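You operate a simulated robot arm through the tools that you are given. There is no shell and no other tool. Be economical: measure what you need, move in short steps, check, and stop when the job is done.

Carry out the task below with a simulated robot arm. There is one attempt and no reset: what you move stays moved.

TASK
Wind the bell, slide the alarm on, turn its knob till it rings, then slide it off.
Fine: stop the bell before it runs down. Where these are worked on the way, their far stop is far enough and under half their travel is too little: alarm slide.

It is judged by the outcome, as a careful person would: the job done as asked, and still so three seconds after it is handed in. It fails if anything else is knocked over, pushed out of place, dropped, spilled or broken.

THE ROBOT
A 7-joint arm with a two-finger parallel gripper, fixed in place. Base frame: the origin is at the foot of the arm, x ahead of it, y to its left, z up; the work surface is at about z = 0. Readings come in mm, degrees, newtons and seconds.
With the tool pointing down near the work surface it reaches from about 240 to 620 mm from the base axis. Its first joint turns from -66.0 to 66.0 degrees. Payload 2.6 kg.
The TCP is the grasp point between the finger pads, 30 mm short of the fingertips. In the tool frame z runs along the fingers and y along their closing line. The gripper opens to 94 mm. The fingers are 28 mm wide and 10 mm thick; the gripper's body (50 by 96 mm) begins 55 mm behind the TCP.
Orientation is that of the tool frame in the base frame, as a unit quaternion [x, y, z, w]. With the fingers straight down and closing along the base's y, the tool's x points along the base's -x, its y along +y and its z along -z.

THE INTERFACE
- The arm moves only by the tool apply_moves. Its argument "steps" is a list of rows, each a list of 7 numbers: the shift along the tool's x, y, z in m, then the turn, a rotation vector about the tool's x, y, z in degrees, then the finger opening in m, from 0 to 0.094. In form: [[tx, ty, tz, ax, ay, az, claw], ...]. A call has 1 to 12 rows; each row shifts and turns the commanded pose from where the row before left it, along the tool's axes as they then stand. Rows are played at 5 a second. More than 50 mm and 8.6 degrees between two rows, or a gripper value outside its range, and nothing of the call is played. A pose out of reach is approached as far as the arm can. The call stops where the force on the tool passes 40 N (or 10 N more than at its start, if that is more) or the arm is blocked; 0.2 s more then pass. Each finger travels about 72 mm/s and halts on what it meets, pressing with about 21 N; the grip force reading is that of the motor and also rises with nothing between the fingers. The clock runs only during rows and for 0.2 s after the last one: add rows that do not move to give the fingers time. It gives the time, the measured TCP pose, the force on the tool (base axes), the opening and the grip force at its end, in the units of the frame above (readings bear some noise), with the torque about the TCP (base axes, N m) and any sound that the robot's microphone picked up.
- Cameras (640 x 400 px; columns grow to the right, rows downward): "scene" is fixed at [41.9, 433.7, 574.8]; the picture's right is [-0.74, -0.68, 0.00], its down [-0.32, 0.35, -0.88] and it looks along [0.60, -0.65, -0.47] (base axes); focal length 297 px, centre (320, 200). "wrist" rides on the gripper at [76, 14, -102] in the tool frame; the picture's right is [-0.18, 0.98, 0.00], its down [-0.75, -0.14, -0.64] and it looks along [-0.63, -0.12, 0.77] (tool axes); focal length 243 px, centre (320, 200). There is no depth. A picture from a camera that has moved, and an enlarged one, comes with that camera's place and axes in the base frame and with its lens.
- grab_frame(camera): a new picture of that camera. The clock stands still meanwhile.
- inspect(camera, box): a new picture of the part [left, top, right, bottom] of that camera's present view, enlarged. The clock stands still meanwhile.
- job_done(): hands the job in; it is judged then, once.

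Work in short steps. Places have to be worked out from the pictures, the camera data and where the tool is seen: move nearer, look again, correct. Check each grasp and each placing, and mend what went wrong. You have 120 turns and 76 pictures in all, those below and enlarged ones among them. Open the gripper and draw the arm clear of the work before you hand the job in, unless the task says otherwise; then end with one line.

The tools are called after ">>>" by a JSON object that holds its "api" and its "payload". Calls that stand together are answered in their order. apply_moves: Moves the arm, as the interface text tells. Its arguments: {"type":"object","properties":{"steps":{"type":"array"}},"required":["steps"]} The other tools are called the same way: grab_frame (camera) takes a picture; inspect (camera, box) takes an enlarged picture of a part of a camera's view; job_done () hands the job in.

At the start:

```text
time_s: 0.0
ee_pos: [339.0, 126.0, 382.0]
orientation: [0.0, 1.0, 0.0, 0.0]
wrist_force: [0.2, 1.3, -0.2]
wrist_torque: [0.0, 0.01, 0.02]
grip_width: 94.1
finger_force: 0.1
```

scene: 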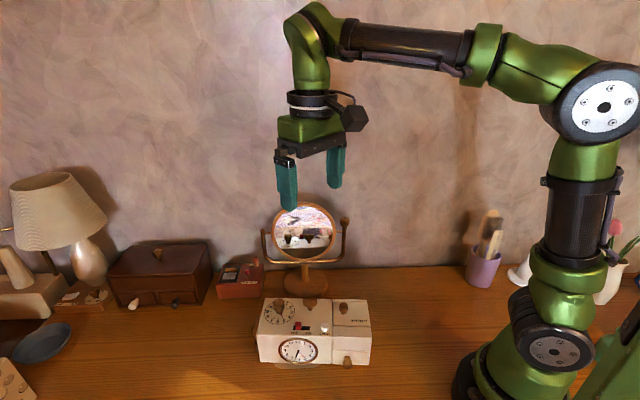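
wrist: 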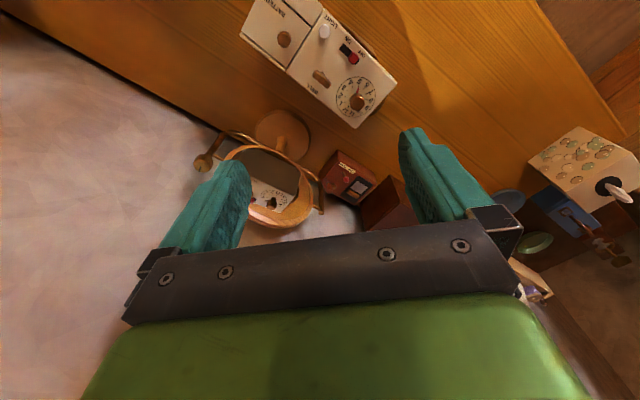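

The device is the cream-coloured box in front of the mirror. I'll look closer with both cameras.

>>> {"api": "inspect", "payload": {"camera": "scene", "box": [240, 280, 400, 380]}}

>>> {"api": "inspect", "payload": {"camera": "wrist", "box": [230, 0, 422, 120]}}

```text
4.00 times, centred on (320, 330) of scene
camera zoom: at [41.9, 433.7, 574.8], right [-0.74, -0.68, 0.0], down [-0.32, 0.35, -0.88], along [0.6, -0.65, -0.47], focal length 1188 px, centre (320, -320)
```

zoom: 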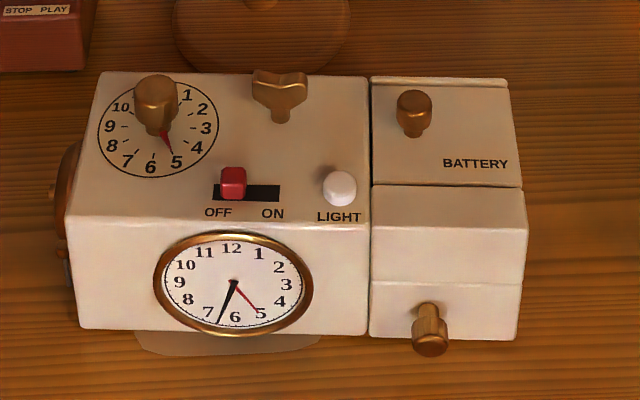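

```text
3.33 times, centred on (326, 60) of wrist
camera zoom: at [262.0, 140.3, 485.0], right [0.18, 0.98, 0.0], down [0.75, -0.14, 0.64], along [0.63, -0.12, -0.77], focal length 809 px, centre (300, 667)
```

zoom: 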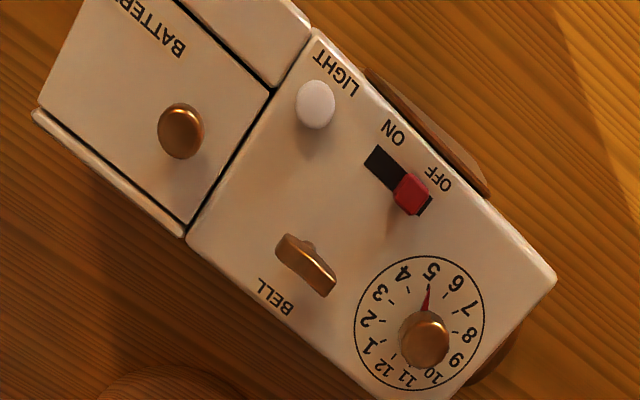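

Triangulating the two views puts the box top at z≈88, running along u≈(-0.75,-0.66). I estimate the dial knob at (393,174), the bell key at (355,125) and the slide at (336,174). I'll move above the key with the tool y across its wings and look again.

>>> {"api": "apply_moves", "payload": {"steps": [[-0.016, 0, 0, 0, 0, 0, 0.04], [0, 0, 0.036, 0, 0, -8.34, 0.04], [0, 0, 0.036, 0, 0, -8.34, 0.04], [0, 0, 0.036, 0, 0, -8.34, 0.04], [0, 0, 0.036, 0, 0, -8.34, 0.04], [0, 0, 0.038, 0, 0, -8.34, 0.04], [0, 0, 0, 0, 0, 0, 0.04]]}}

>>> {"api": "grab_frame", "payload": {"camera": "wrist"}}

>>> {"api": "grab_frame", "payload": {"camera": "scene"}}

```text
time_s: 1.6
ee_pos: [354.5, 126.2, 197.7]
orientation: [-0.356, 0.934, -0.001, 0.0]
wrist_force: [-0.4, 0.7, -0.3]
wrist_torque: [0.02, 0.02, 0.01]
grip_width: 40.0
finger_force: 0.1
```

```text
71 pictures are left
camera wrist: at [287.8, 85.8, 301.6], right [-0.52, 0.86, 0.0], down [0.66, 0.4, 0.64], along [0.55, 0.33, -0.77], focal length 243 px, centre (320, 200)
```

wrist: 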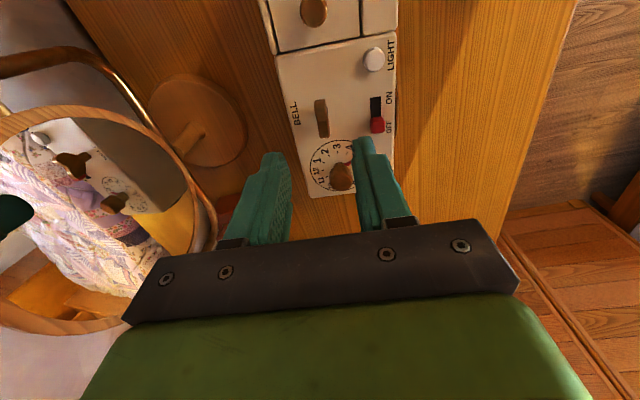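

```text
70 pictures are left
```

scene: 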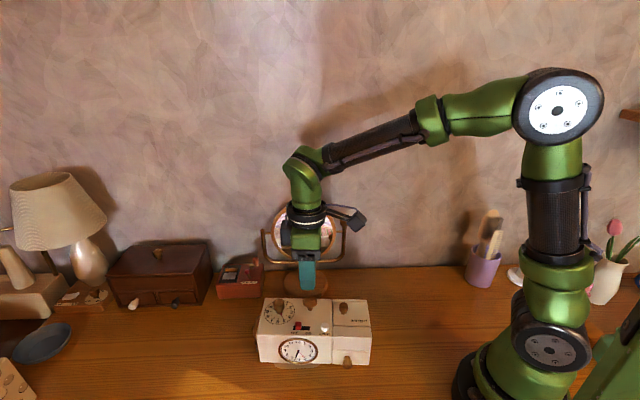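

I'll zoom in on the box in this view for accurate coordinates.

>>> {"api": "inspect", "payload": {"camera": "wrist", "box": [240, 0, 432, 200]}}

```text
2.00 times, centred on (336, 100) of wrist
camera zoom: at [287.8, 85.8, 301.6], right [-0.52, 0.86, 0.0], down [0.66, 0.4, 0.64], along [0.55, 0.33, -0.77], focal length 485 px, centre (288, 400)
```

zoom: 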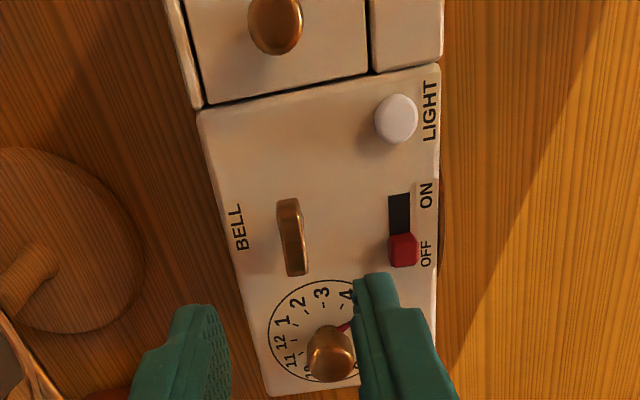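

The key is at about (353,127), with its wings aligned with the tool x. I'll shift 1.5 mm in tool y, descend to TCP z≈126, and look before gripping.

>>> {"api": "apply_moves", "payload": {"steps": [[0, 0.0015, 0.03, 0, 0, 0, 0.036], [0, 0, 0.022, 0, 0, 0, 0.036], [0, 0, 0.02, 0, 0, 0, 0.036], [0, 0, 0, 0, 0, 0, 0.036]]}}

>>> {"api": "inspect", "payload": {"camera": "wrist", "box": [200, 40, 456, 200]}}

>>> {"api": "inspect", "payload": {"camera": "scene", "box": [240, 240, 400, 340]}}

```text
time_s: 2.6
ee_pos: [352.4, 128.5, 128.1]
orientation: [-0.355, 0.935, 0.0, 0.001]
wrist_force: [-0.5, -0.1, -0.4]
wrist_torque: [-0.02, 0.03, -0.01]
grip_width: 35.9
finger_force: 0.1
```

```text
2.50 times, centred on (328, 120) of wrist
camera zoom: at [286.7, 87.0, 230.8], right [-0.52, 0.86, 0.0], down [0.66, 0.4, 0.64], along [0.55, 0.33, -0.77], focal length 606 px, centre (300, 400)
```

zoom: 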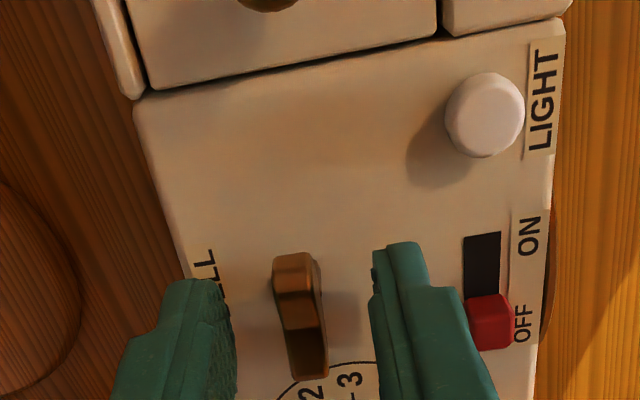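

```text
4.00 times, centred on (320, 290) of scene
camera zoom: at [41.9, 433.7, 574.8], right [-0.74, -0.68, 0.0], down [-0.32, 0.35, -0.88], along [0.6, -0.65, -0.47], focal length 1188 px, centre (320, -160)
```

zoom: 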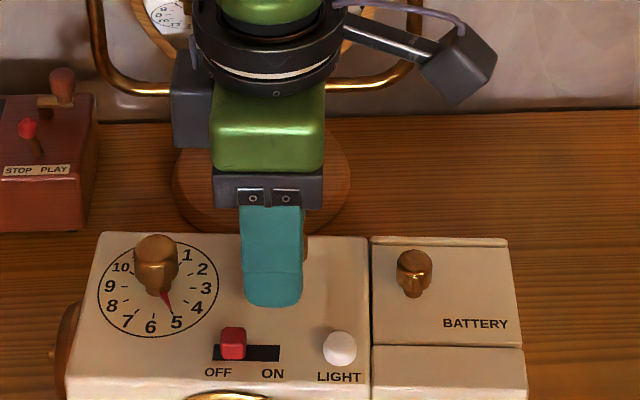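

The key sits centred between the fingers. I'll lower 3 mm and close.

>>> {"api": "apply_moves", "payload": {"steps": [[0, 0, 0.003, 0, 0, 0, 0.036], [0, 0, 0, 0, 0, 0, 0.01], [0, 0, 0, 0, 0, 0, 0.005], [0, 0, 0, 0, 0, 0, 0.002], [0, 0, 0, 0, 0, 0, 0.002]]}}

>>> {"api": "inspect", "payload": {"camera": "wrist", "box": [200, 40, 456, 200]}}

```text
time_s: 3.8
ee_pos: [352.1, 127.1, 125.2]
orientation: [-0.356, 0.935, 0.001, 0.0]
wrist_force: [-3.2, 3.8, 0.5]
wrist_torque: [0.11, 0.28, -0.04]
grip_width: 9.6
finger_force: 21.0
```

```text
2.50 times, centred on (328, 120) of wrist
camera zoom: at [286.4, 87.3, 228.2], right [-0.52, 0.86, 0.0], down [0.66, 0.4, 0.64], along [0.55, 0.33, -0.77], focal length 606 px, centre (300, 400)
```

zoom: 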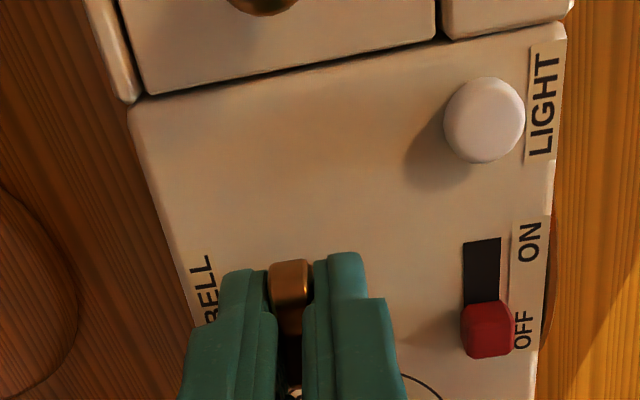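

The key is gripped at 9.6 mm. I'll ease the side load by 1 mm and turn clockwise about 32° while watching torque.

>>> {"api": "apply_moves", "payload": {"steps": [[0, 0.001, 0, 0, 0, 0, 0.002], [0, 0, 0, 0, 0, 8, 0.002], [0, 0, 0, 0, 0, 8, 0.002], [0, 0, 0, 0, 0, 8, 0.002], [0, 0, 0, 0, 0, 8, 0.002]]}}

>>> {"api": "inspect", "payload": {"camera": "wrist", "box": [200, 40, 456, 200]}}

```text
time_s: 5.0
ee_pos: [352.5, 127.4, 124.9]
orientation: [-0.082, 0.997, 0.0, -0.001]
wrist_force: [-2.2, -8.5, 0.8]
wrist_torque: [-0.18, -0.19, 0.01]
grip_width: 9.5
finger_force: 21.1
```

```text
2.50 times, centred on (328, 120) of wrist
camera zoom: at [274.9, 128.4, 228.2], right [0.02, 1.0, 0.0], down [0.77, -0.01, 0.64], along [0.64, -0.01, -0.77], focal length 606 px, centre (300, 400)
```

zoom: 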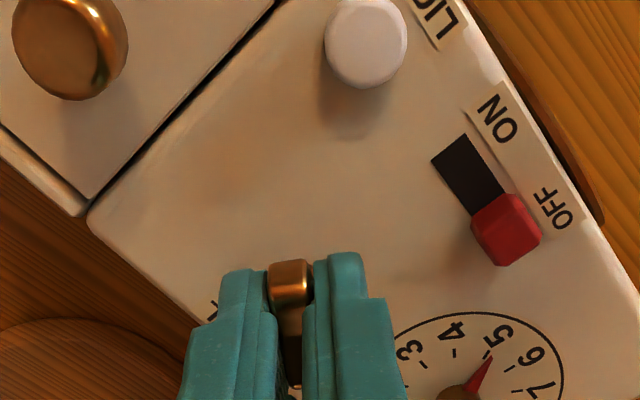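

The key follows with little resistance. I'll centre slightly and keep winding.

>>> {"api": "apply_moves", "payload": {"steps": [[0, -0.0007, 0, 0, 0, 8, 0.002], [0, 0, 0, 0, 0, 8, 0.002], [0, 0, 0, 0, 0, 8, 0.002], [0, 0, 0, 0, 0, 8, 0.002], [0, 0, 0, 0, 0, 8, 0.002], [0, 0, 0, 0, 0, 8, 0.002], [0, 0, 0, 0, 0, 0, 0.002]]}}

>>> {"api": "grab_frame", "payload": {"camera": "wrist"}}

```text
time_s: 6.6
ee_pos: [353.9, 128.5, 124.6]
orientation: [0.329, 0.944, 0.001, 0.0]
wrist_force: [3.6, -1.4, -0.7]
wrist_torque: [-0.18, -0.32, 0.01]
grip_width: 9.5
finger_force: 21.2
```

```text
64 pictures are left
camera wrist: at [301.8, 186.3, 228.0], right [0.75, 0.66, 0.0], down [0.5, -0.58, 0.64], along [0.42, -0.48, -0.77], focal length 243 px, centre (320, 200)
```

wrist: 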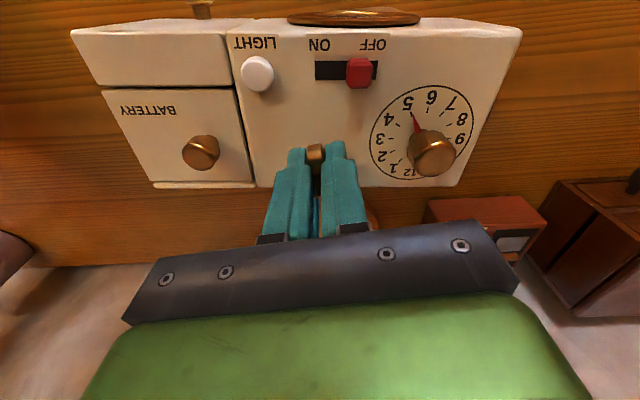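

80° turned so far, still free. Continuing.

>>> {"api": "apply_moves", "payload": {"steps": [[0, 0, 0, 0, 0, 8, 0.002], [0, 0, 0, 0, 0, 8, 0.002], [0, 0, 0, 0, 0, 8, 0.002], [0, 0, 0, 0, 0, 8, 0.002], [0, 0, 0, 0, 0, 8, 0.002], [0, 0, 0, 0, 0, 8, 0.002], [0, 0, 0, 0, 0, 8, 0.002], [0, 0, 0, 0, 0, 0, 0.002]]}}

>>> {"api": "grab_frame", "payload": {"camera": "wrist"}}

```text
time_s: 8.4
ee_pos: [352.8, 127.1, 124.4]
orientation: [0.734, 0.68, -0.001, 0.0]
wrist_force: [0.2, -1.0, -1.0]
wrist_torque: [-0.57, 0.06, 0.02]
grip_width: 9.5
finger_force: 20.5
```

```text
63 pictures are left
camera wrist: at [372.9, 202.1, 228.0], right [0.97, -0.26, 0.0], down [-0.2, -0.74, 0.64], along [-0.17, -0.62, -0.77], focal length 243 px, centre (320, 200)
```

wrist: 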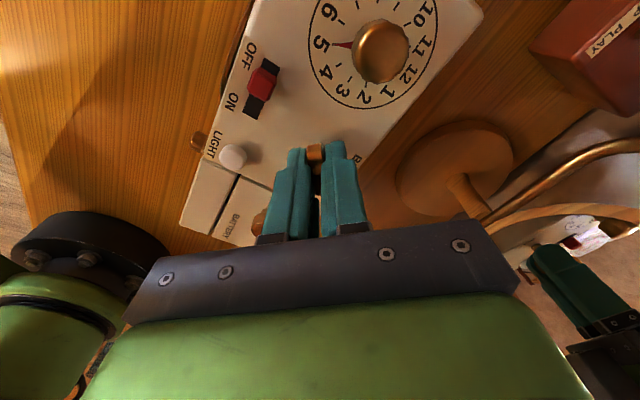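

136° now. Continuing, watching for a stop or the wrist limit.

>>> {"api": "apply_moves", "payload": {"steps": [[0, 0, 0, 0, 0, 8, 0.002], [0, 0, 0, 0, 0, 8, 0.002], [0, 0, 0, 0, 0, 8, 0.002], [0, 0, 0, 0, 0, 8, 0.002], [0, 0, 0, 0, 0, 8, 0.002], [0, 0, 0, 0, 0, 8, 0.002], [0, 0, 0, 0, 0, 0, 0.002]]}}

>>> {"api": "grab_frame", "payload": {"camera": "wrist"}}

```text
time_s: 10.0
ee_pos: [353.9, 127.7, 125.7]
orientation: [0.946, 0.323, 0.0, 0.0]
wrist_force: [-1.1, 0.4, -0.1]
wrist_torque: [-0.03, 0.04, 0.03]
grip_width: 9.3
finger_force: 21.5
```

```text
62 pictures are left
camera wrist: at [421.8, 162.3, 228.1], right [0.45, -0.89, 0.0], down [-0.68, -0.35, 0.64], along [-0.57, -0.29, -0.77], focal length 243 px, centre (320, 200)
```

wrist: 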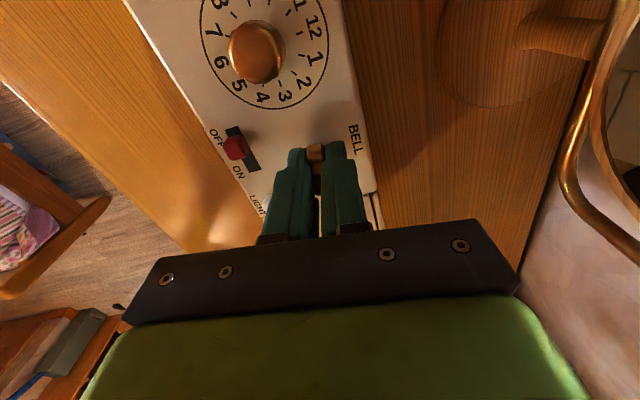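

184° and still following. Continuing.

>>> {"api": "apply_moves", "payload": {"steps": [[0, 0, 0, 0, 0, 8, 0.002], [0, 0, 0, 0, 0, 8, 0.002], [0, 0, 0, 0, 0, 8, 0.002], [0, 0, 0, 0, 0, 8, 0.002], [0, 0, 0, 0, 0, 0, 0.002]]}}

>>> {"api": "inspect", "payload": {"camera": "wrist", "box": [200, 40, 456, 200]}}

```text
time_s: 11.2
ee_pos: [354.0, 127.3, 124.6]
orientation: [0.999, 0.05, 0.0, 0.0]
wrist_force: [0.8, 2.2, 0.1]
wrist_torque: [0.05, 0.13, 0.03]
grip_width: 9.6
finger_force: 21.5
```

```text
2.50 times, centred on (328, 120) of wrist
camera zoom: at [429.9, 120.4, 228.1], right [-0.09, -1.0, 0.0], down [-0.76, 0.07, 0.64], along [-0.64, 0.06, -0.77], focal length 606 px, centre (300, 400)
```

zoom: 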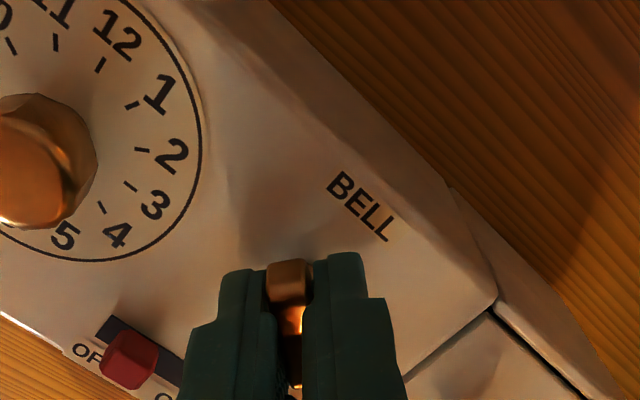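

216°. Continuing.

>>> {"api": "apply_moves", "payload": {"steps": [[0, 0, 0, 0, 0, 8, 0.002], [0, 0, 0, 0, 0, 8, 0.002], [0, 0, 0, 0, 0, 8, 0.002], [0, 0, 0, 0, 0, 8, 0.002], [0, 0, 0, 0, 0, 0, 0.002]]}}

```text
time_s: 12.0
ee_pos: [358.9, 125.4, 123.9]
orientation: [0.99, -0.14, -0.004, -0.005]
wrist_force: [-1.6, 4.1, 1.3]
wrist_torque: [-0.02, -0.01, 0.03]
grip_width: 10.0
finger_force: 6.8
out of reach, approached as far as the arm can: row 3
stopped in row 3: the force on the tool passed its limit at 65 N (the readings are from after the stop); the commanded pose is now the measured one
```

The wrist limit was reached at about 238° of winding. I'll open, lift clear, and look.

>>> {"api": "apply_moves", "payload": {"steps": [[0, 0, 0, 0, 0, 0, 0.036], [0, 0, 0, 0, 0, 0, 0.036], [0, 0, -0.03, 0, 0, 0, 0.036], [0, 0, -0.03, 0, 0, 0, 0.036], [0, 0, 0, 0, 0, 0, 0.036]]}}

>>> {"api": "grab_frame", "payload": {"camera": "wrist"}}

>>> {"api": "inspect", "payload": {"camera": "scene", "box": [240, 280, 400, 380]}}

```text
time_s: 13.2
ee_pos: [370.6, 116.6, 183.4]
orientation: [0.99, -0.139, -0.005, -0.005]
wrist_force: [-0.3, -0.3, -0.1]
wrist_torque: [0.0, -0.03, 0.0]
grip_width: 36.2
finger_force: 0.1
out of reach, approached as far as the arm can: row 3, 4
```

```text
60 pictures are left
camera wrist: at [441.2, 81.1, 284.7], right [-0.45, -0.89, -0.01], down [-0.68, 0.34, 0.65], along [-0.58, 0.3, -0.76], focal length 243 px, centre (320, 200)
```

wrist: 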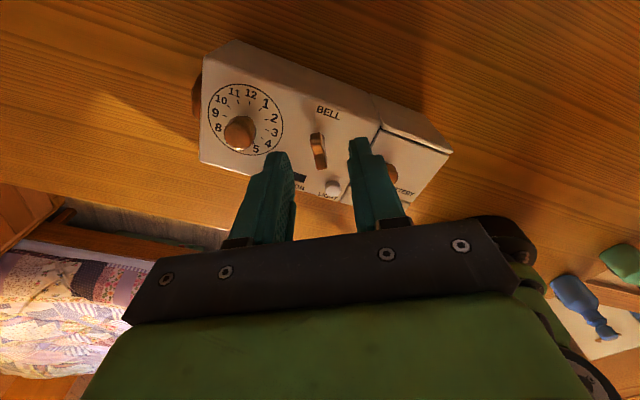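

```text
4.00 times, centred on (320, 330) of scene
camera zoom: at [41.9, 433.7, 574.8], right [-0.74, -0.68, 0.0], down [-0.32, 0.35, -0.88], along [0.6, -0.65, -0.47], focal length 1188 px, centre (320, -320)
```

zoom: 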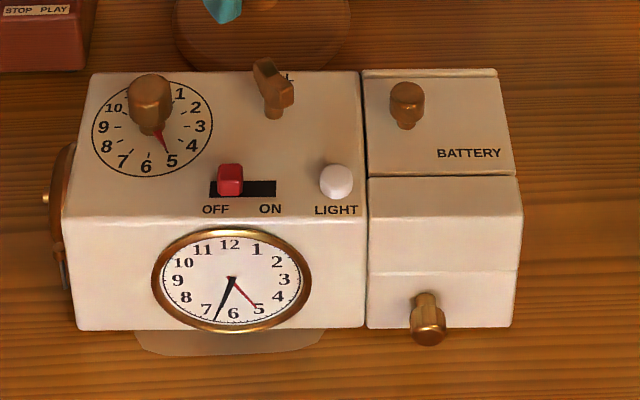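

The key held its angle, about 238° from its start. The box has nudged by only about 2 mm. I'll rotate the empty gripper back 180°, level it, and re-grip to wind further.

>>> {"api": "apply_moves", "payload": {"steps": [[0, 0, -0.01, 0, 0, -8.2, 0.036], [0, 0, 0, -0.49, 0.65, 0, 0.036], [0, 0, 0, 0, 0, -8.2, 0.036], [0, 0, 0, 0, 0, -8.2, 0.036], [0, 0, 0, 0, 0, -8.2, 0.036], [0, 0, 0, 0, 0, -8.2, 0.036], [0, 0, 0, 0, 0, -8.2, 0.036], [0, 0, 0, 0, 0, -8.2, 0.036], [0, 0, 0, 0, 0, -8.2, 0.036], [0, 0, 0, 0, 0, -8.2, 0.036], [0, 0, 0, 0, 0, -8.2, 0.036], [0, 0, 0, 0, 0, -8.2, 0.036]]}}

>>> {"api": "apply_moves", "payload": {"steps": [[0, 0, 0, 0, 0, -8.2, 0.036], [0, 0, 0, 0, 0, -8.2, 0.036], [0, 0, 0, 0, 0, -8.2, 0.036], [0, 0, 0, 0, 0, -8.2, 0.036], [0, 0, 0, 0, 0, -8.2, 0.036], [0, 0, 0, 0, 0, -8.2, 0.036], [0, 0, 0, 0, 0, -8.2, 0.036], [0, 0, 0, 0, 0, -8.2, 0.036], [0, 0, 0, 0, 0, -8.2, 0.036], [0, 0, 0, 0, 0, -8.2, 0.036], [0, 0, 0, 0, 0, -7.8, 0.036]]}}

>>> {"api": "inspect", "payload": {"camera": "wrist", "box": [200, 20, 456, 180]}}

```text
time_s: 15.8
ee_pos: [370.9, 117.5, 190.5]
orientation: [0.797, 0.605, 0.002, 0.001]
wrist_force: [0.5, 0.5, 0.2]
wrist_torque: [0.01, -0.02, 0.01]
grip_width: 35.8
finger_force: 0.1
```

```text
time_s: 18.2
ee_pos: [372.3, 118.1, 191.0]
orientation: [0.138, 0.99, 0.0, 0.003]
wrist_force: [0.5, 0.0, 0.0]
wrist_torque: [-0.01, 0.01, -0.02]
grip_width: 36.0
finger_force: 0.1
```

```text
2.50 times, centred on (328, 100) of wrist
camera zoom: at [300.7, 151.6, 294.4], right [0.45, 0.89, 0.0], down [0.68, -0.34, 0.65], along [0.58, -0.29, -0.76], focal length 606 px, centre (300, 450)
```

zoom: 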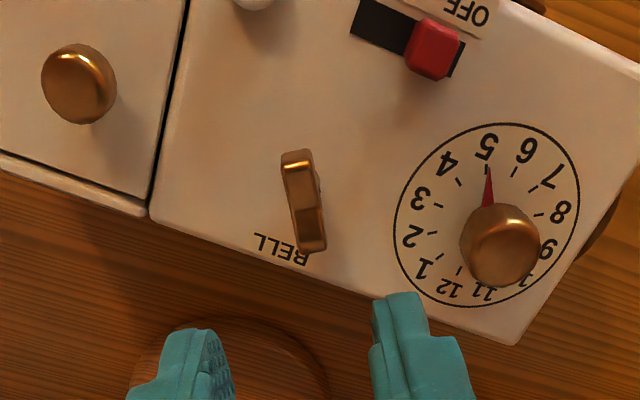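

The key's wings match the gripper's yaw, and its centre is at about (355,127). I'll move over it, descend and check.

>>> {"api": "apply_moves", "payload": {"steps": [[0.0187, 0.0036, 0.005, 0, 0, 0, 0.036], [0, 0, 0.03, 0, 0, 0, 0.036], [0, 0, 0.029, 0, 0, 0, 0.036], [0, 0, 0, 0, 0, 0, 0.036]]}}

>>> {"api": "inspect", "payload": {"camera": "wrist", "box": [200, 40, 456, 200]}}

```text
time_s: 19.2
ee_pos: [354.4, 126.4, 125.9]
orientation: [0.14, 0.99, 0.0, 0.003]
wrist_force: [-0.4, 0.6, -0.7]
wrist_torque: [-0.01, 0.01, -0.01]
grip_width: 35.8
finger_force: 0.1
```

```text
2.50 times, centred on (328, 120) of wrist
camera zoom: at [284.1, 160.4, 229.5], right [0.45, 0.89, 0.0], down [0.68, -0.34, 0.65], along [0.58, -0.29, -0.76], focal length 606 px, centre (300, 400)
```

zoom: 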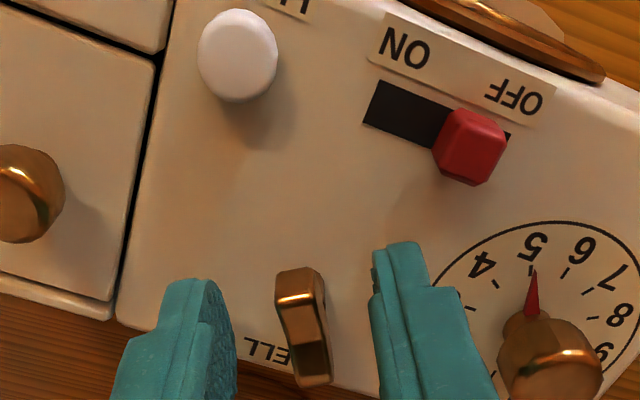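

Centred across. I'll shift 1.5 mm along the wing, close, and wind on.

>>> {"api": "apply_moves", "payload": {"steps": [[-0.0015, 0, 0, 0, 0, 0, 0.036], [0, 0, 0, 0, 0, 0, 0.012], [0, 0, 0, 0, 0, 0, 0.002], [0, 0, 0, 0, 0, 0, 0.002], [0, 0, 0, 0, 0, 0, 0.002]]}}

>>> {"api": "apply_moves", "payload": {"steps": [[0, 0, 0, 0, 0, 8, 0.002], [0, 0, 0, 0, 0, 8, 0.002], [0, 0, 0, 0, 0, 8, 0.002], [0, 0, 0, 0, 0, 8, 0.002], [0, 0, 0, 0, 0, 0, 0.002]]}}

```text
time_s: 20.4
ee_pos: [356.4, 124.8, 127.5]
orientation: [0.14, 0.99, 0.0, 0.003]
wrist_force: [6.3, 3.6, -0.2]
wrist_torque: [0.09, -0.03, -0.02]
grip_width: 9.5
finger_force: 20.6
```

```text
time_s: 21.6
ee_pos: [355.1, 125.4, 128.1]
orientation: [0.408, 0.913, 0.001, 0.002]
wrist_force: [5.9, -3.2, 1.1]
wrist_torque: [-0.33, -0.33, 0.03]
grip_width: 9.1
finger_force: 20.3
```

Side load is around 6 N along tool -x, so I'll ease that by 1 mm and keep winding.

>>> {"api": "apply_moves", "payload": {"steps": [[-0.001, 0.0003, 0, 0, 0, 8, 0.002], [0, 0, 0, 0, 0, 8, 0.002], [0, 0, 0, 0, 0, 8, 0.002], [0, 0, 0, 0, 0, 8, 0.002], [0, 0, 0, 0, 0, 8, 0.002], [0, 0, 0, 0, 0, 8, 0.002], [0, 0, 0, 0, 0, 0, 0.002]]}}

>>> {"api": "inspect", "payload": {"camera": "wrist", "box": [200, 40, 456, 200]}}

```text
time_s: 23.2
ee_pos: [356.4, 125.7, 126.6]
orientation: [0.744, 0.668, 0.001, 0.001]
wrist_force: [-12.2, -7.4, 10.7]
wrist_torque: [-0.22, 0.41, 0.05]
grip_width: 9.4
finger_force: 21.2
```

```text
2.50 times, centred on (328, 120) of wrist
camera zoom: at [377.7, 198.8, 230.7], right [0.96, -0.29, 0.0], down [-0.22, -0.73, 0.64], along [-0.18, -0.61, -0.77], focal length 606 px, centre (300, 400)
```

zoom: 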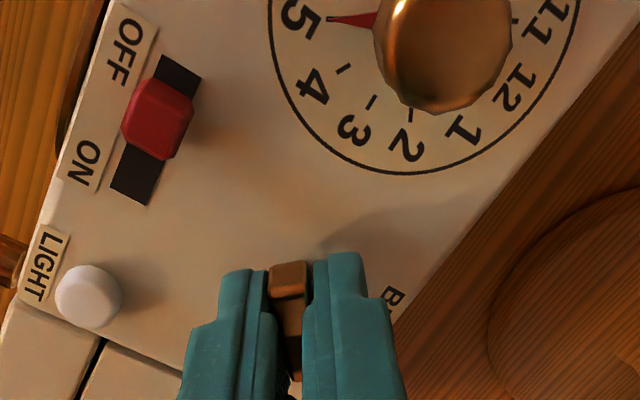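

Side force has grown to about 14 N, so I'll relieve it with a small shift before continuing.

>>> {"api": "apply_moves", "payload": {"steps": [[-0.001, -0.0015, 0, 0, 0, 0, 0.002], [0, 0, -0.001, 0, 0, 0, 0.002]]}}

```text
time_s: 23.8
ee_pos: [355.0, 124.2, 127.8]
orientation: [0.743, 0.669, 0.001, 0.002]
wrist_force: [2.6, 0.3, -0.5]
wrist_torque: [-0.11, -0.1, 0.0]
grip_width: 9.5
finger_force: 21.1
```

The load is relieved. I'll continue winding.

>>> {"api": "apply_moves", "payload": {"steps": [[0, 0, 0, 0, 0, 8, 0.002], [0, 0, 0, 0, 0, 8, 0.002], [0, 0, 0, 0, 0, 8, 0.002], [0, 0, 0, 0, 0, 8, 0.002], [0, 0, 0, 0, 0, 0, 0.002]]}}

```text
time_s: 25.0
ee_pos: [354.2, 124.9, 128.3]
orientation: [0.899, 0.437, 0.002, 0.001]
wrist_force: [0.1, 0.3, 0.2]
wrist_torque: [-0.18, 0.12, -0.01]
grip_width: 9.3
finger_force: 21.0
```

About 350° total, low forces. Forty more degrees.

>>> {"api": "apply_moves", "payload": {"steps": [[0, 0, 0, 0, 0, 8, 0.002], [0, 0, 0, 0, 0, 8, 0.002], [0, 0, 0, 0, 0, 8, 0.002], [0, 0, 0, 0, 0, 8, 0.002], [0, 0, 0, 0, 0, 8, 0.002], [0, 0, 0, 0, 0, 0, 0.002]]}}

>>> {"api": "inspect", "payload": {"camera": "wrist", "box": [200, 40, 456, 200]}}

```text
time_s: 26.4
ee_pos: [354.9, 124.8, 128.5]
orientation: [0.995, 0.103, 0.002, 0.0]
wrist_force: [0.1, -0.1, -0.1]
wrist_torque: [-0.06, -0.15, 0.02]
grip_width: 9.4
finger_force: 21.1
```

```text
2.50 times, centred on (328, 120) of wrist
camera zoom: at [431.7, 125.5, 232.1], right [0.02, -1.0, 0.0], down [-0.77, -0.02, 0.64], along [-0.64, -0.01, -0.77], focal length 606 px, centre (300, 400)
```

zoom: 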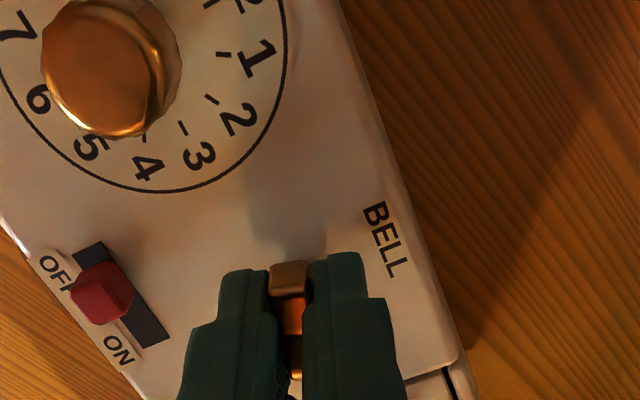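

The box looks rotated in this view, so I'll check the scene before doing anything else.

>>> {"api": "grab_frame", "payload": {"camera": "scene"}}

```text
54 pictures are left
```

scene: 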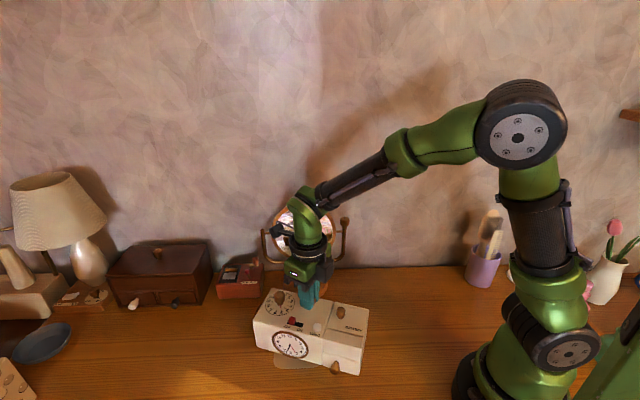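

The key evidently reached its stop, so it is fully wound, and the box then turned a bit with it. I'll release, lift off, and measure the box's new pose.

>>> {"api": "apply_moves", "payload": {"steps": [[0, 0, 0, 0, 0, 0, 0.03], [0, 0, 0, 0, 0, 0, 0.036], [0, 0, -0.04, 0, 0, 0, 0.036], [0, 0, -0.04, 0, 0, 0, 0.036], [0, 0, -0.04, 0, 0, 0, 0.036], [0.03, 0, -0.04, 0, 0, 0, 0.036], [0.04, 0, 0, 0, 0, 0, 0.036]]}}

>>> {"api": "inspect", "payload": {"camera": "scene", "box": [240, 280, 400, 380]}}

>>> {"api": "grab_frame", "payload": {"camera": "wrist"}}

```text
time_s: 28.0
ee_pos: [422.0, 137.7, 289.1]
orientation: [0.995, 0.105, 0.003, 0.001]
wrist_force: [-0.5, 0.2, 0.1]
wrist_torque: [0.02, 0.02, -0.02]
grip_width: 36.2
finger_force: 0.1
```

```text
4.00 times, centred on (320, 330) of scene
camera zoom: at [41.8, 433.7, 574.8], right [-0.74, -0.68, 0.0], down [-0.32, 0.35, -0.88], along [0.6, -0.65, -0.47], focal length 1188 px, centre (320, -320)
```

zoom: 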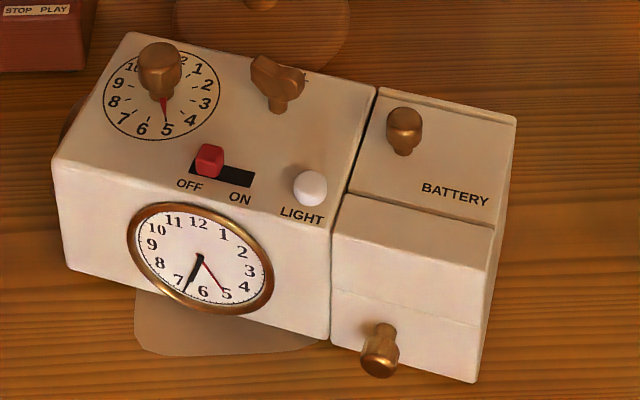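

```text
52 pictures are left
camera wrist: at [499.3, 139.1, 393.0], right [0.02, -1.0, 0.0], down [-0.77, -0.02, 0.64], along [-0.64, -0.01, -0.77], focal length 243 px, centre (320, 200)
```

wrist: 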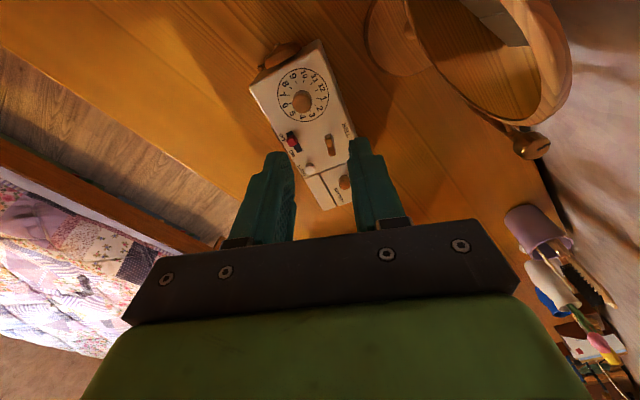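

The box turned about 15° clockwise about the key, and its u axis is now ≈(-0.89,-0.45). The slide knob is at about (354,175). I'll align the tool (yaw -153°) above it at z≈180 and look.

>>> {"api": "apply_moves", "payload": {"steps": [[0, 0, 0, 0, 0, -7.5, 0.036], [0, 0, 0, 0, 0, -7.5, 0.036], [-0.0217, -0.0323, 0.02, 0, 0, 0, 0.036], [-0.0217, -0.0323, 0.02, 0, 0, 0, 0.036], [0, 0, 0.035, 0, 0, 0, 0.03], [0, 0, 0.034, 0, 0, 0, 0.03], [0, 0, 0, 0, 0, 0, 0.03]]}}

>>> {"api": "inspect", "payload": {"camera": "wrist", "box": [200, 20, 456, 180]}}

```text
time_s: 29.6
ee_pos: [355.9, 177.5, 179.4]
orientation: [0.972, 0.234, 0.002, 0.0]
wrist_force: [-0.1, 0.1, 0.4]
wrist_torque: [-0.02, -0.03, 0.02]
grip_width: 29.7
finger_force: 0.1
```

```text
2.50 times, centred on (328, 100) of wrist
camera zoom: at [429.6, 198.0, 283.2], right [0.28, -0.96, 0.0], down [-0.74, -0.22, 0.64], along [-0.61, -0.18, -0.77], focal length 606 px, centre (300, 450)
```

zoom: 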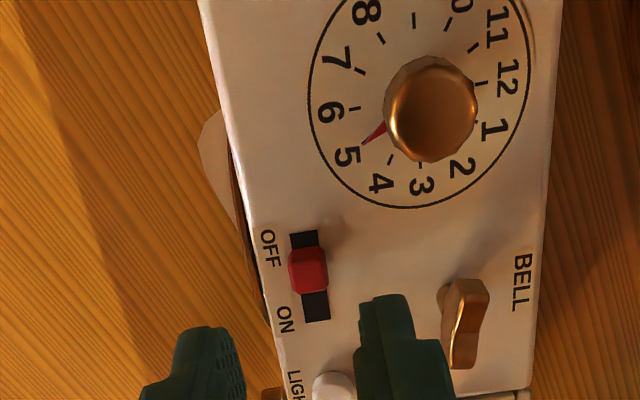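

The slide knob is at about (354,174). I'll move over it and descend to TCP z≈127.

>>> {"api": "apply_moves", "payload": {"steps": [[-0.0029, 0.0025, 0.027, 0, 0, 0, 0.03], [0, 0, 0.025, 0, 0, 0, 0.03], [0, 0, 0, 0, 0, 0, 0.03]]}}

>>> {"api": "inspect", "payload": {"camera": "wrist", "box": [200, 40, 456, 200]}}

>>> {"api": "inspect", "payload": {"camera": "scene", "box": [240, 280, 400, 380]}}

```text
time_s: 30.4
ee_pos: [355.1, 173.1, 127.2]
orientation: [0.973, 0.232, 0.002, 0.001]
wrist_force: [-0.1, 0.3, 0.0]
wrist_torque: [0.01, 0.0, 0.02]
grip_width: 30.0
finger_force: 0.1
```

```text
2.50 times, centred on (328, 120) of wrist
camera zoom: at [427.9, 194.4, 231.0], right [0.28, -0.96, 0.0], down [-0.74, -0.22, 0.64], along [-0.61, -0.18, -0.77], focal length 606 px, centre (300, 400)
```

zoom: 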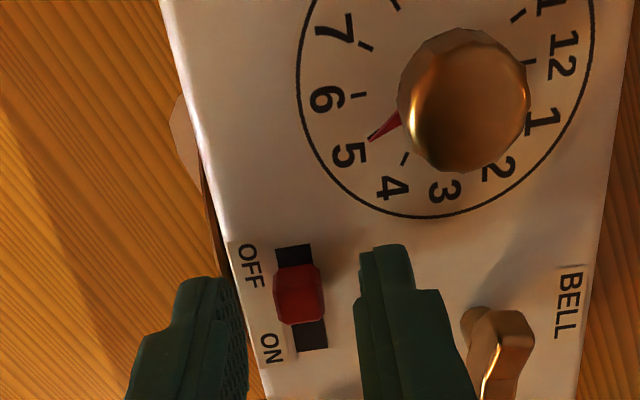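

```text
4.00 times, centred on (320, 330) of scene
camera zoom: at [41.9, 433.7, 574.8], right [-0.74, -0.68, 0.0], down [-0.32, 0.35, -0.88], along [0.6, -0.65, -0.47], focal length 1188 px, centre (320, -320)
```

zoom: 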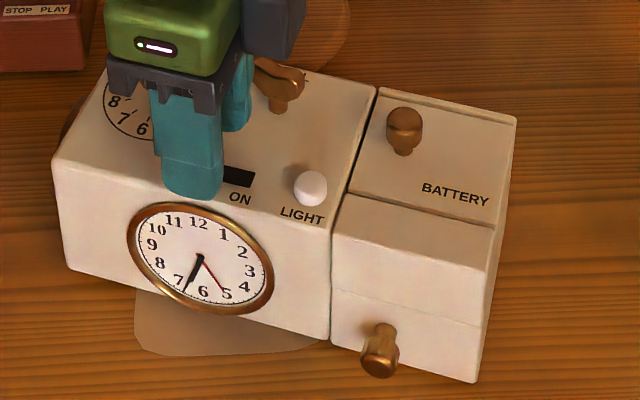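

The slide knob is centred. I'll lower 4 mm and close on it gently.

>>> {"api": "apply_moves", "payload": {"steps": [[0, 0, 0.004, 0, 0, 0, 0.03], [0, 0, 0, 0, 0, 0, 0.018], [0, 0, 0, 0, 0, 0, 0.008], [0, 0, 0, 0, 0, 0, 0.006], [0, 0, 0, 0, 0, 0, 0.006]]}}

>>> {"api": "inspect", "payload": {"camera": "wrist", "box": [200, 40, 456, 200]}}

```text
time_s: 31.6
ee_pos: [353.8, 173.0, 122.7]
orientation: [0.973, 0.232, 0.002, 0.0]
wrist_force: [-1.4, 1.8, -1.0]
wrist_torque: [0.09, 0.0, -0.1]
grip_width: 11.3
finger_force: 21.2
```

```text
2.50 times, centred on (328, 120) of wrist
camera zoom: at [427.8, 194.7, 227.0], right [0.28, -0.96, 0.0], down [-0.74, -0.22, 0.64], along [-0.61, -0.18, -0.77], focal length 606 px, centre (300, 400)
```

zoom: 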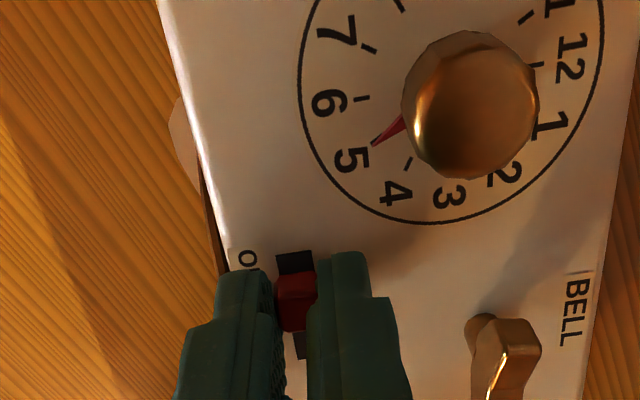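

The knob is held at 11.3 mm. I'll slide it toward ON (tool -x) in small steps.

>>> {"api": "apply_moves", "payload": {"steps": [[-0.004, 0, 0, 0, 0, 0, 0.006], [-0.004, 0, 0, 0, 0, 0, 0.006], [-0.003, 0, 0, 0, 0, 0, 0.006]]}}

>>> {"api": "inspect", "payload": {"camera": "scene", "box": [240, 280, 400, 380]}}

```text
time_s: 32.4
ee_pos: [342.8, 168.0, 122.7]
orientation: [0.972, 0.233, 0.003, 0.0]
wrist_force: [-2.0, 3.6, -0.3]
wrist_torque: [0.04, 0.16, -0.06]
grip_width: 11.3
finger_force: 21.4
```

```text
4.00 times, centred on (320, 330) of scene
camera zoom: at [41.9, 433.7, 574.8], right [-0.74, -0.68, 0.0], down [-0.32, 0.35, -0.88], along [0.6, -0.65, -0.47], focal length 1188 px, centre (320, -320)
```

zoom: 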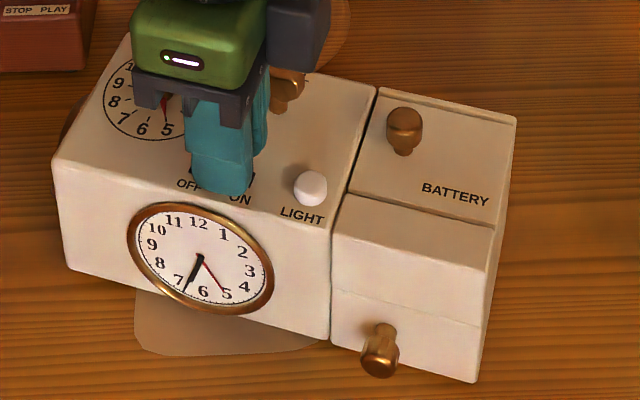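

Moving freely and the box is still. I'll continue in 2 mm steps until the force rises.

>>> {"api": "apply_moves", "payload": {"steps": [[-0.002, 0, 0, 0, 0, 0, 0.006], [-0.002, 0, 0, 0, 0, 0, 0.006], [0, 0, 0, 0, 0, 0, 0.006]]}}

>>> {"api": "inspect", "payload": {"camera": "wrist", "box": [200, 40, 456, 200]}}

```text
time_s: 33.2
ee_pos: [340.4, 165.7, 123.3]
orientation: [0.972, 0.233, 0.002, 0.0]
wrist_force: [4.1, 3.7, 0.0]
wrist_torque: [0.17, -0.19, -0.03]
grip_width: 11.2
finger_force: 20.8
```

```text
2.50 times, centred on (328, 120) of wrist
camera zoom: at [414.4, 187.4, 227.2], right [0.28, -0.96, 0.0], down [-0.74, -0.22, 0.64], along [-0.61, -0.18, -0.77], focal length 606 px, centre (300, 400)
```

zoom: 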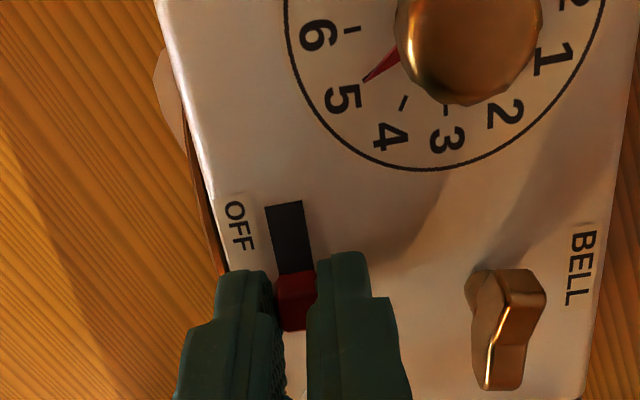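

The force has flipped, so the stop is near. One more small nudge to confirm.

>>> {"api": "apply_moves", "payload": {"steps": [[-0.0015, 0, 0, 0, 0, 0, 0.006], [0, 0, 0, 0, 0, 0, 0.006]]}}

```text
time_s: 33.8
ee_pos: [340.8, 165.4, 123.0]
orientation: [0.972, 0.234, 0.003, 0.0]
wrist_force: [5.7, 4.2, 1.0]
wrist_torque: [0.08, -0.11, 0.03]
grip_width: 10.8
finger_force: 21.7
```

It's at the far stop: the position held while the force rose. I'll relax, release and lift off.

>>> {"api": "apply_moves", "payload": {"steps": [[0.001, 0, 0, 0, 0, 0, 0.006], [0, 0, 0, 0, 0, 0, 0.03], [0, 0, 0, 0, 0, 0, 0.03], [0, 0, -0.03, 0, 0, 0, 0.03], [0, 0, -0.03, 0, 0, 0, 0.05], [0, 0, 0, 0, 0, 0, 0.05]]}}

>>> {"api": "inspect", "payload": {"camera": "wrist", "box": [200, 0, 456, 160]}}

>>> {"api": "inspect", "payload": {"camera": "scene", "box": [240, 280, 400, 380]}}

```text
time_s: 35.2
ee_pos: [340.7, 165.3, 183.4]
orientation: [0.973, 0.232, 0.002, 0.0]
wrist_force: [0.6, -0.2, 0.1]
wrist_torque: [0.02, 0.0, 0.02]
grip_width: 50.0
finger_force: 0.0
```

```text
2.50 times, centred on (328, 80) of wrist
camera zoom: at [413.5, 186.8, 286.9], right [0.28, -0.96, 0.0], down [-0.74, -0.22, 0.64], along [-0.61, -0.18, -0.77], focal length 606 px, centre (300, 500)
```

zoom: 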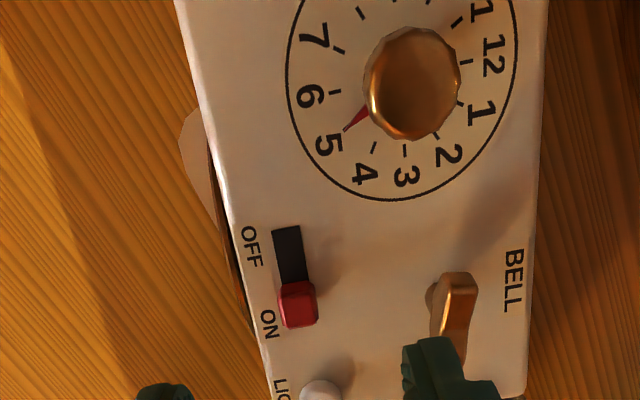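

```text
4.00 times, centred on (320, 330) of scene
camera zoom: at [41.9, 433.7, 574.8], right [-0.74, -0.68, 0.0], down [-0.32, 0.35, -0.88], along [0.6, -0.65, -0.47], focal length 1188 px, centre (320, -320)
```

zoom: 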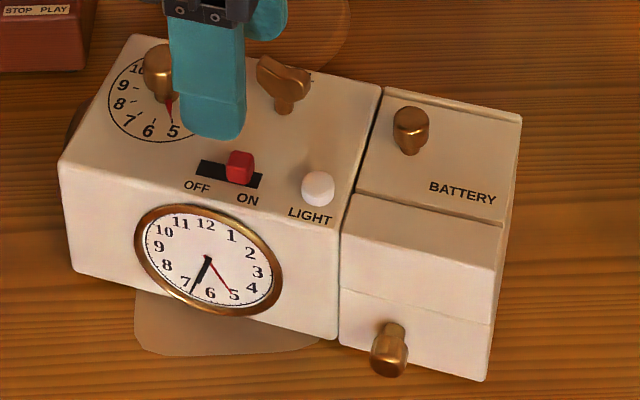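

The slide is ON. The dial knob is at about (406,160), top z≈118, diameter ≈22 mm. I'll move above it with yaw turned to -60° to leave room for clockwise turning.

>>> {"api": "apply_moves", "payload": {"steps": [[0.028, 0.0174, 0, 0, 0, -8.45, 0.05], [0.0302, 0.0129, 0, 0, 0, -8.45, 0.05], [0, 0, 0, 0, 0, -8.45, 0.05], [0, 0, 0, 0, 0, -8.45, 0.05], [0, 0, 0, 0, 0, -8.45, 0.05], [0, 0, 0, 0, 0, -8.45, 0.05], [0, 0, 0, 0, 0, -8.45, 0.05], [0, 0, 0, 0, 0, -8.45, 0.05], [0, 0, 0, 0, 0, -8.45, 0.05], [0, 0, 0, 0, 0, -8.45, 0.05], [0, 0, 0, 0, 0, -8.45, 0.05], [0, 0, 0, 0, 0, 0, 0.05]]}}

>>> {"api": "inspect", "payload": {"camera": "wrist", "box": [200, 20, 456, 180]}}

```text
time_s: 37.8
ee_pos: [404.4, 169.8, 183.8]
orientation: [0.5, 0.866, 0.001, 0.002]
wrist_force: [-0.3, 0.4, -0.3]
wrist_torque: [-0.02, 0.01, -0.02]
grip_width: 50.0
finger_force: 0.0
```

```text
2.50 times, centred on (328, 100) of wrist
camera zoom: at [378.4, 242.8, 286.8], right [0.94, 0.33, 0.0], down [0.25, -0.72, 0.64], along [0.22, -0.61, -0.77], focal length 606 px, centre (300, 450)
```

zoom: 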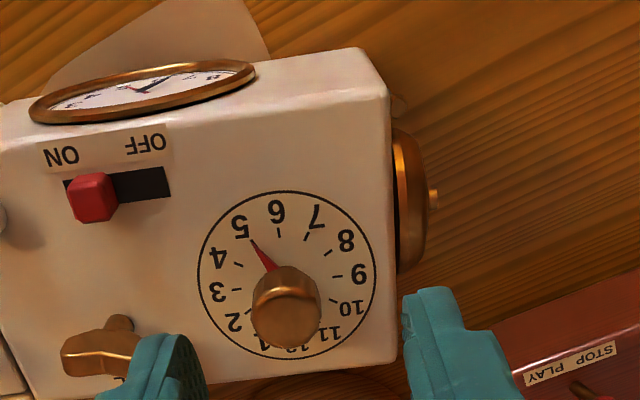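

Knob centre is ≈(404.7,158.5). I'll move over it and descend to TCP z≈128 with a 46 mm opening.

>>> {"api": "apply_moves", "payload": {"steps": [[-0.0099, -0.0054, 0, 0, 0, 0, 0.046], [0, 0, 0.028, 0, 0, 0, 0.046], [0, 0, 0.028, 0, 0, 0, 0.046], [0, 0, 0, 0, 0, 0, 0.046]]}}

>>> {"api": "inspect", "payload": {"camera": "wrist", "box": [200, 40, 456, 200]}}

```text
time_s: 38.8
ee_pos: [405.3, 157.9, 129.4]
orientation: [0.5, 0.866, 0.001, 0.003]
wrist_force: [0.3, 0.0, -0.4]
wrist_torque: [0.03, 0.04, 0.02]
grip_width: 46.1
finger_force: 0.0
```

```text
2.50 times, centred on (328, 120) of wrist
camera zoom: at [379.2, 231.6, 230.5], right [0.94, 0.33, 0.0], down [0.25, -0.72, 0.64], along [0.22, -0.61, -0.77], focal length 606 px, centre (300, 400)
```

zoom: 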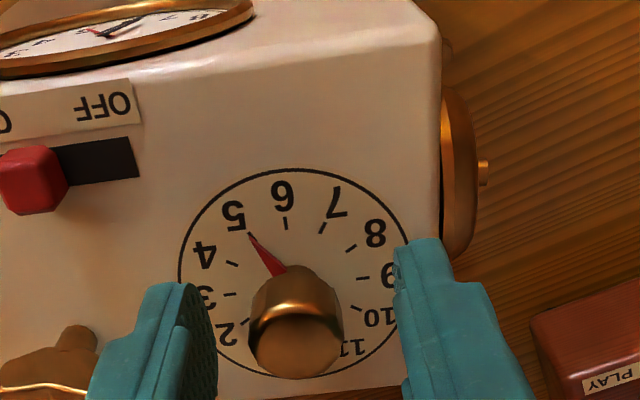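

The knob is about 2 mm left of centre, so I'll correct and close.

>>> {"api": "apply_moves", "payload": {"steps": [[0, -0.002, 0.001, 0, 0, 0, 0.046], [0, 0, 0, 0, 0, 0, 0.03], [0, 0, 0, 0, 0, 0, 0.016], [0, 0, 0, 0, 0, 0, 0.014], [0, 0, 0, 0, 0, 0, 0.014]]}}

>>> {"api": "inspect", "payload": {"camera": "wrist", "box": [200, 40, 456, 200]}}

```text
time_s: 40.0
ee_pos: [403.2, 157.3, 127.0]
orientation: [0.501, 0.865, 0.002, 0.003]
wrist_force: [4.4, 2.7, 0.2]
wrist_torque: [-0.22, -0.24, 0.03]
grip_width: 21.5
finger_force: 21.2
```

```text
2.50 times, centred on (328, 120) of wrist
camera zoom: at [377.4, 230.7, 230.1], right [0.94, 0.33, 0.01], down [0.25, -0.72, 0.64], along [0.22, -0.61, -0.77], focal length 606 px, centre (300, 400)
```

zoom: 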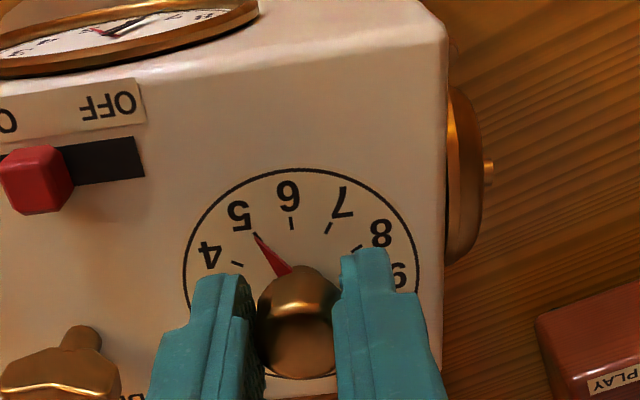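

Gripped at 21.5 mm. I'll turn clockwise from 5 toward 6.5 in small steps, listening.

>>> {"api": "apply_moves", "payload": {"steps": [[0, 0.0007, 0, 0, 0, 5, 0.014], [0, 0, 0, 0, 0, 5, 0.014], [0, 0, 0, 0, 0, 5, 0.014]]}}

>>> {"api": "inspect", "payload": {"camera": "wrist", "box": [200, 40, 456, 200]}}

```text
time_s: 40.8
ee_pos: [405.3, 158.2, 126.6]
orientation: [0.61, 0.793, 0.002, 0.001]
wrist_force: [-1.9, -0.4, 8.8]
wrist_torque: [-0.56, 0.02, 0.03]
grip_width: 21.5
finger_force: 21.1
```

```text
2.50 times, centred on (328, 120) of wrist
camera zoom: at [397.9, 235.0, 230.2], right [1.0, 0.07, 0.01], down [0.05, -0.77, 0.64], along [0.05, -0.64, -0.77], focal length 606 px, centre (300, 400)
```

zoom: 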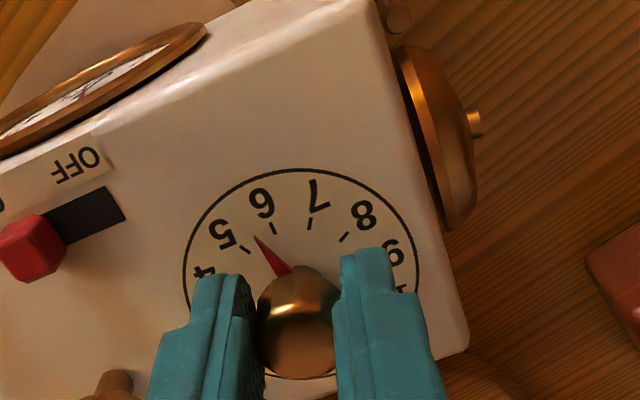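

The pointer follows and is now at about 5.5, with no sound yet. Continuing.

>>> {"api": "apply_moves", "payload": {"steps": [[0, 0, 0, 0, 0, 5, 0.014], [0, 0, 0, 0, 0, 5, 0.014], [0, 0, 0, 0, 0, 5, 0.014]]}}

```text
time_s: 41.6
ee_pos: [404.9, 156.9, 126.1]
orientation: [0.709, 0.705, 0.002, 0.003]
wrist_force: [4.5, 1.9, 5.0]
wrist_torque: [-0.34, 0.02, 0.0]
grip_width: 21.5
finger_force: 20.3
```

>>> {"api": "apply_moves", "payload": {"steps": [[0, 0, 0, 0, 0, 4, 0.014], [0, 0, 0, 0, 0, 4, 0.014]]}}

>>> {"api": "inspect", "payload": {"camera": "wrist", "box": [200, 40, 456, 200]}}

```text
time_s: 42.2
ee_pos: [403.7, 158.7, 126.3]
orientation: [0.755, 0.655, 0.002, 0.002]
wrist_force: [6.6, 2.7, 3.6]
wrist_torque: [-0.27, -0.02, 0.02]
grip_width: 21.9
finger_force: 20.9
```

```text
2.50 times, centred on (328, 120) of wrist
camera zoom: at [428.5, 231.2, 230.3], right [0.95, -0.32, 0.01], down [-0.25, -0.73, 0.64], along [-0.2, -0.61, -0.77], focal length 606 px, centre (300, 400)
```

zoom: 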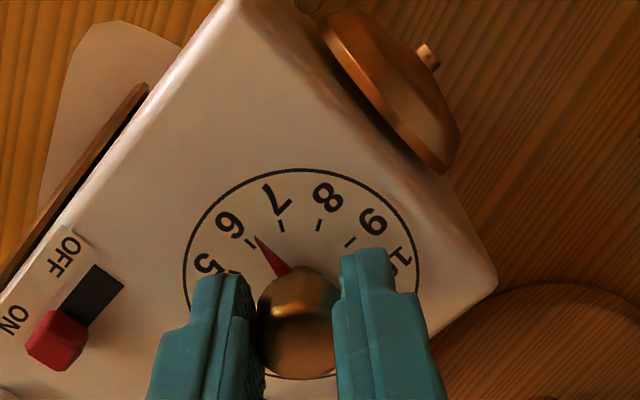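

Pointer ≈6.2, no sound yet. Turning on in 3° steps.

>>> {"api": "apply_moves", "payload": {"steps": [[0, 0.0005, 0, 0, 0, 3, 0.014], [0, 0, 0, 0, 0, 3, 0.014]]}}

```text
time_s: 42.8
ee_pos: [405.1, 158.2, 127.0]
orientation: [0.789, 0.615, 0.002, 0.001]
wrist_force: [1.4, -0.3, 7.8]
wrist_torque: [-0.28, 0.06, 0.01]
grip_width: 21.6
finger_force: 20.9
```

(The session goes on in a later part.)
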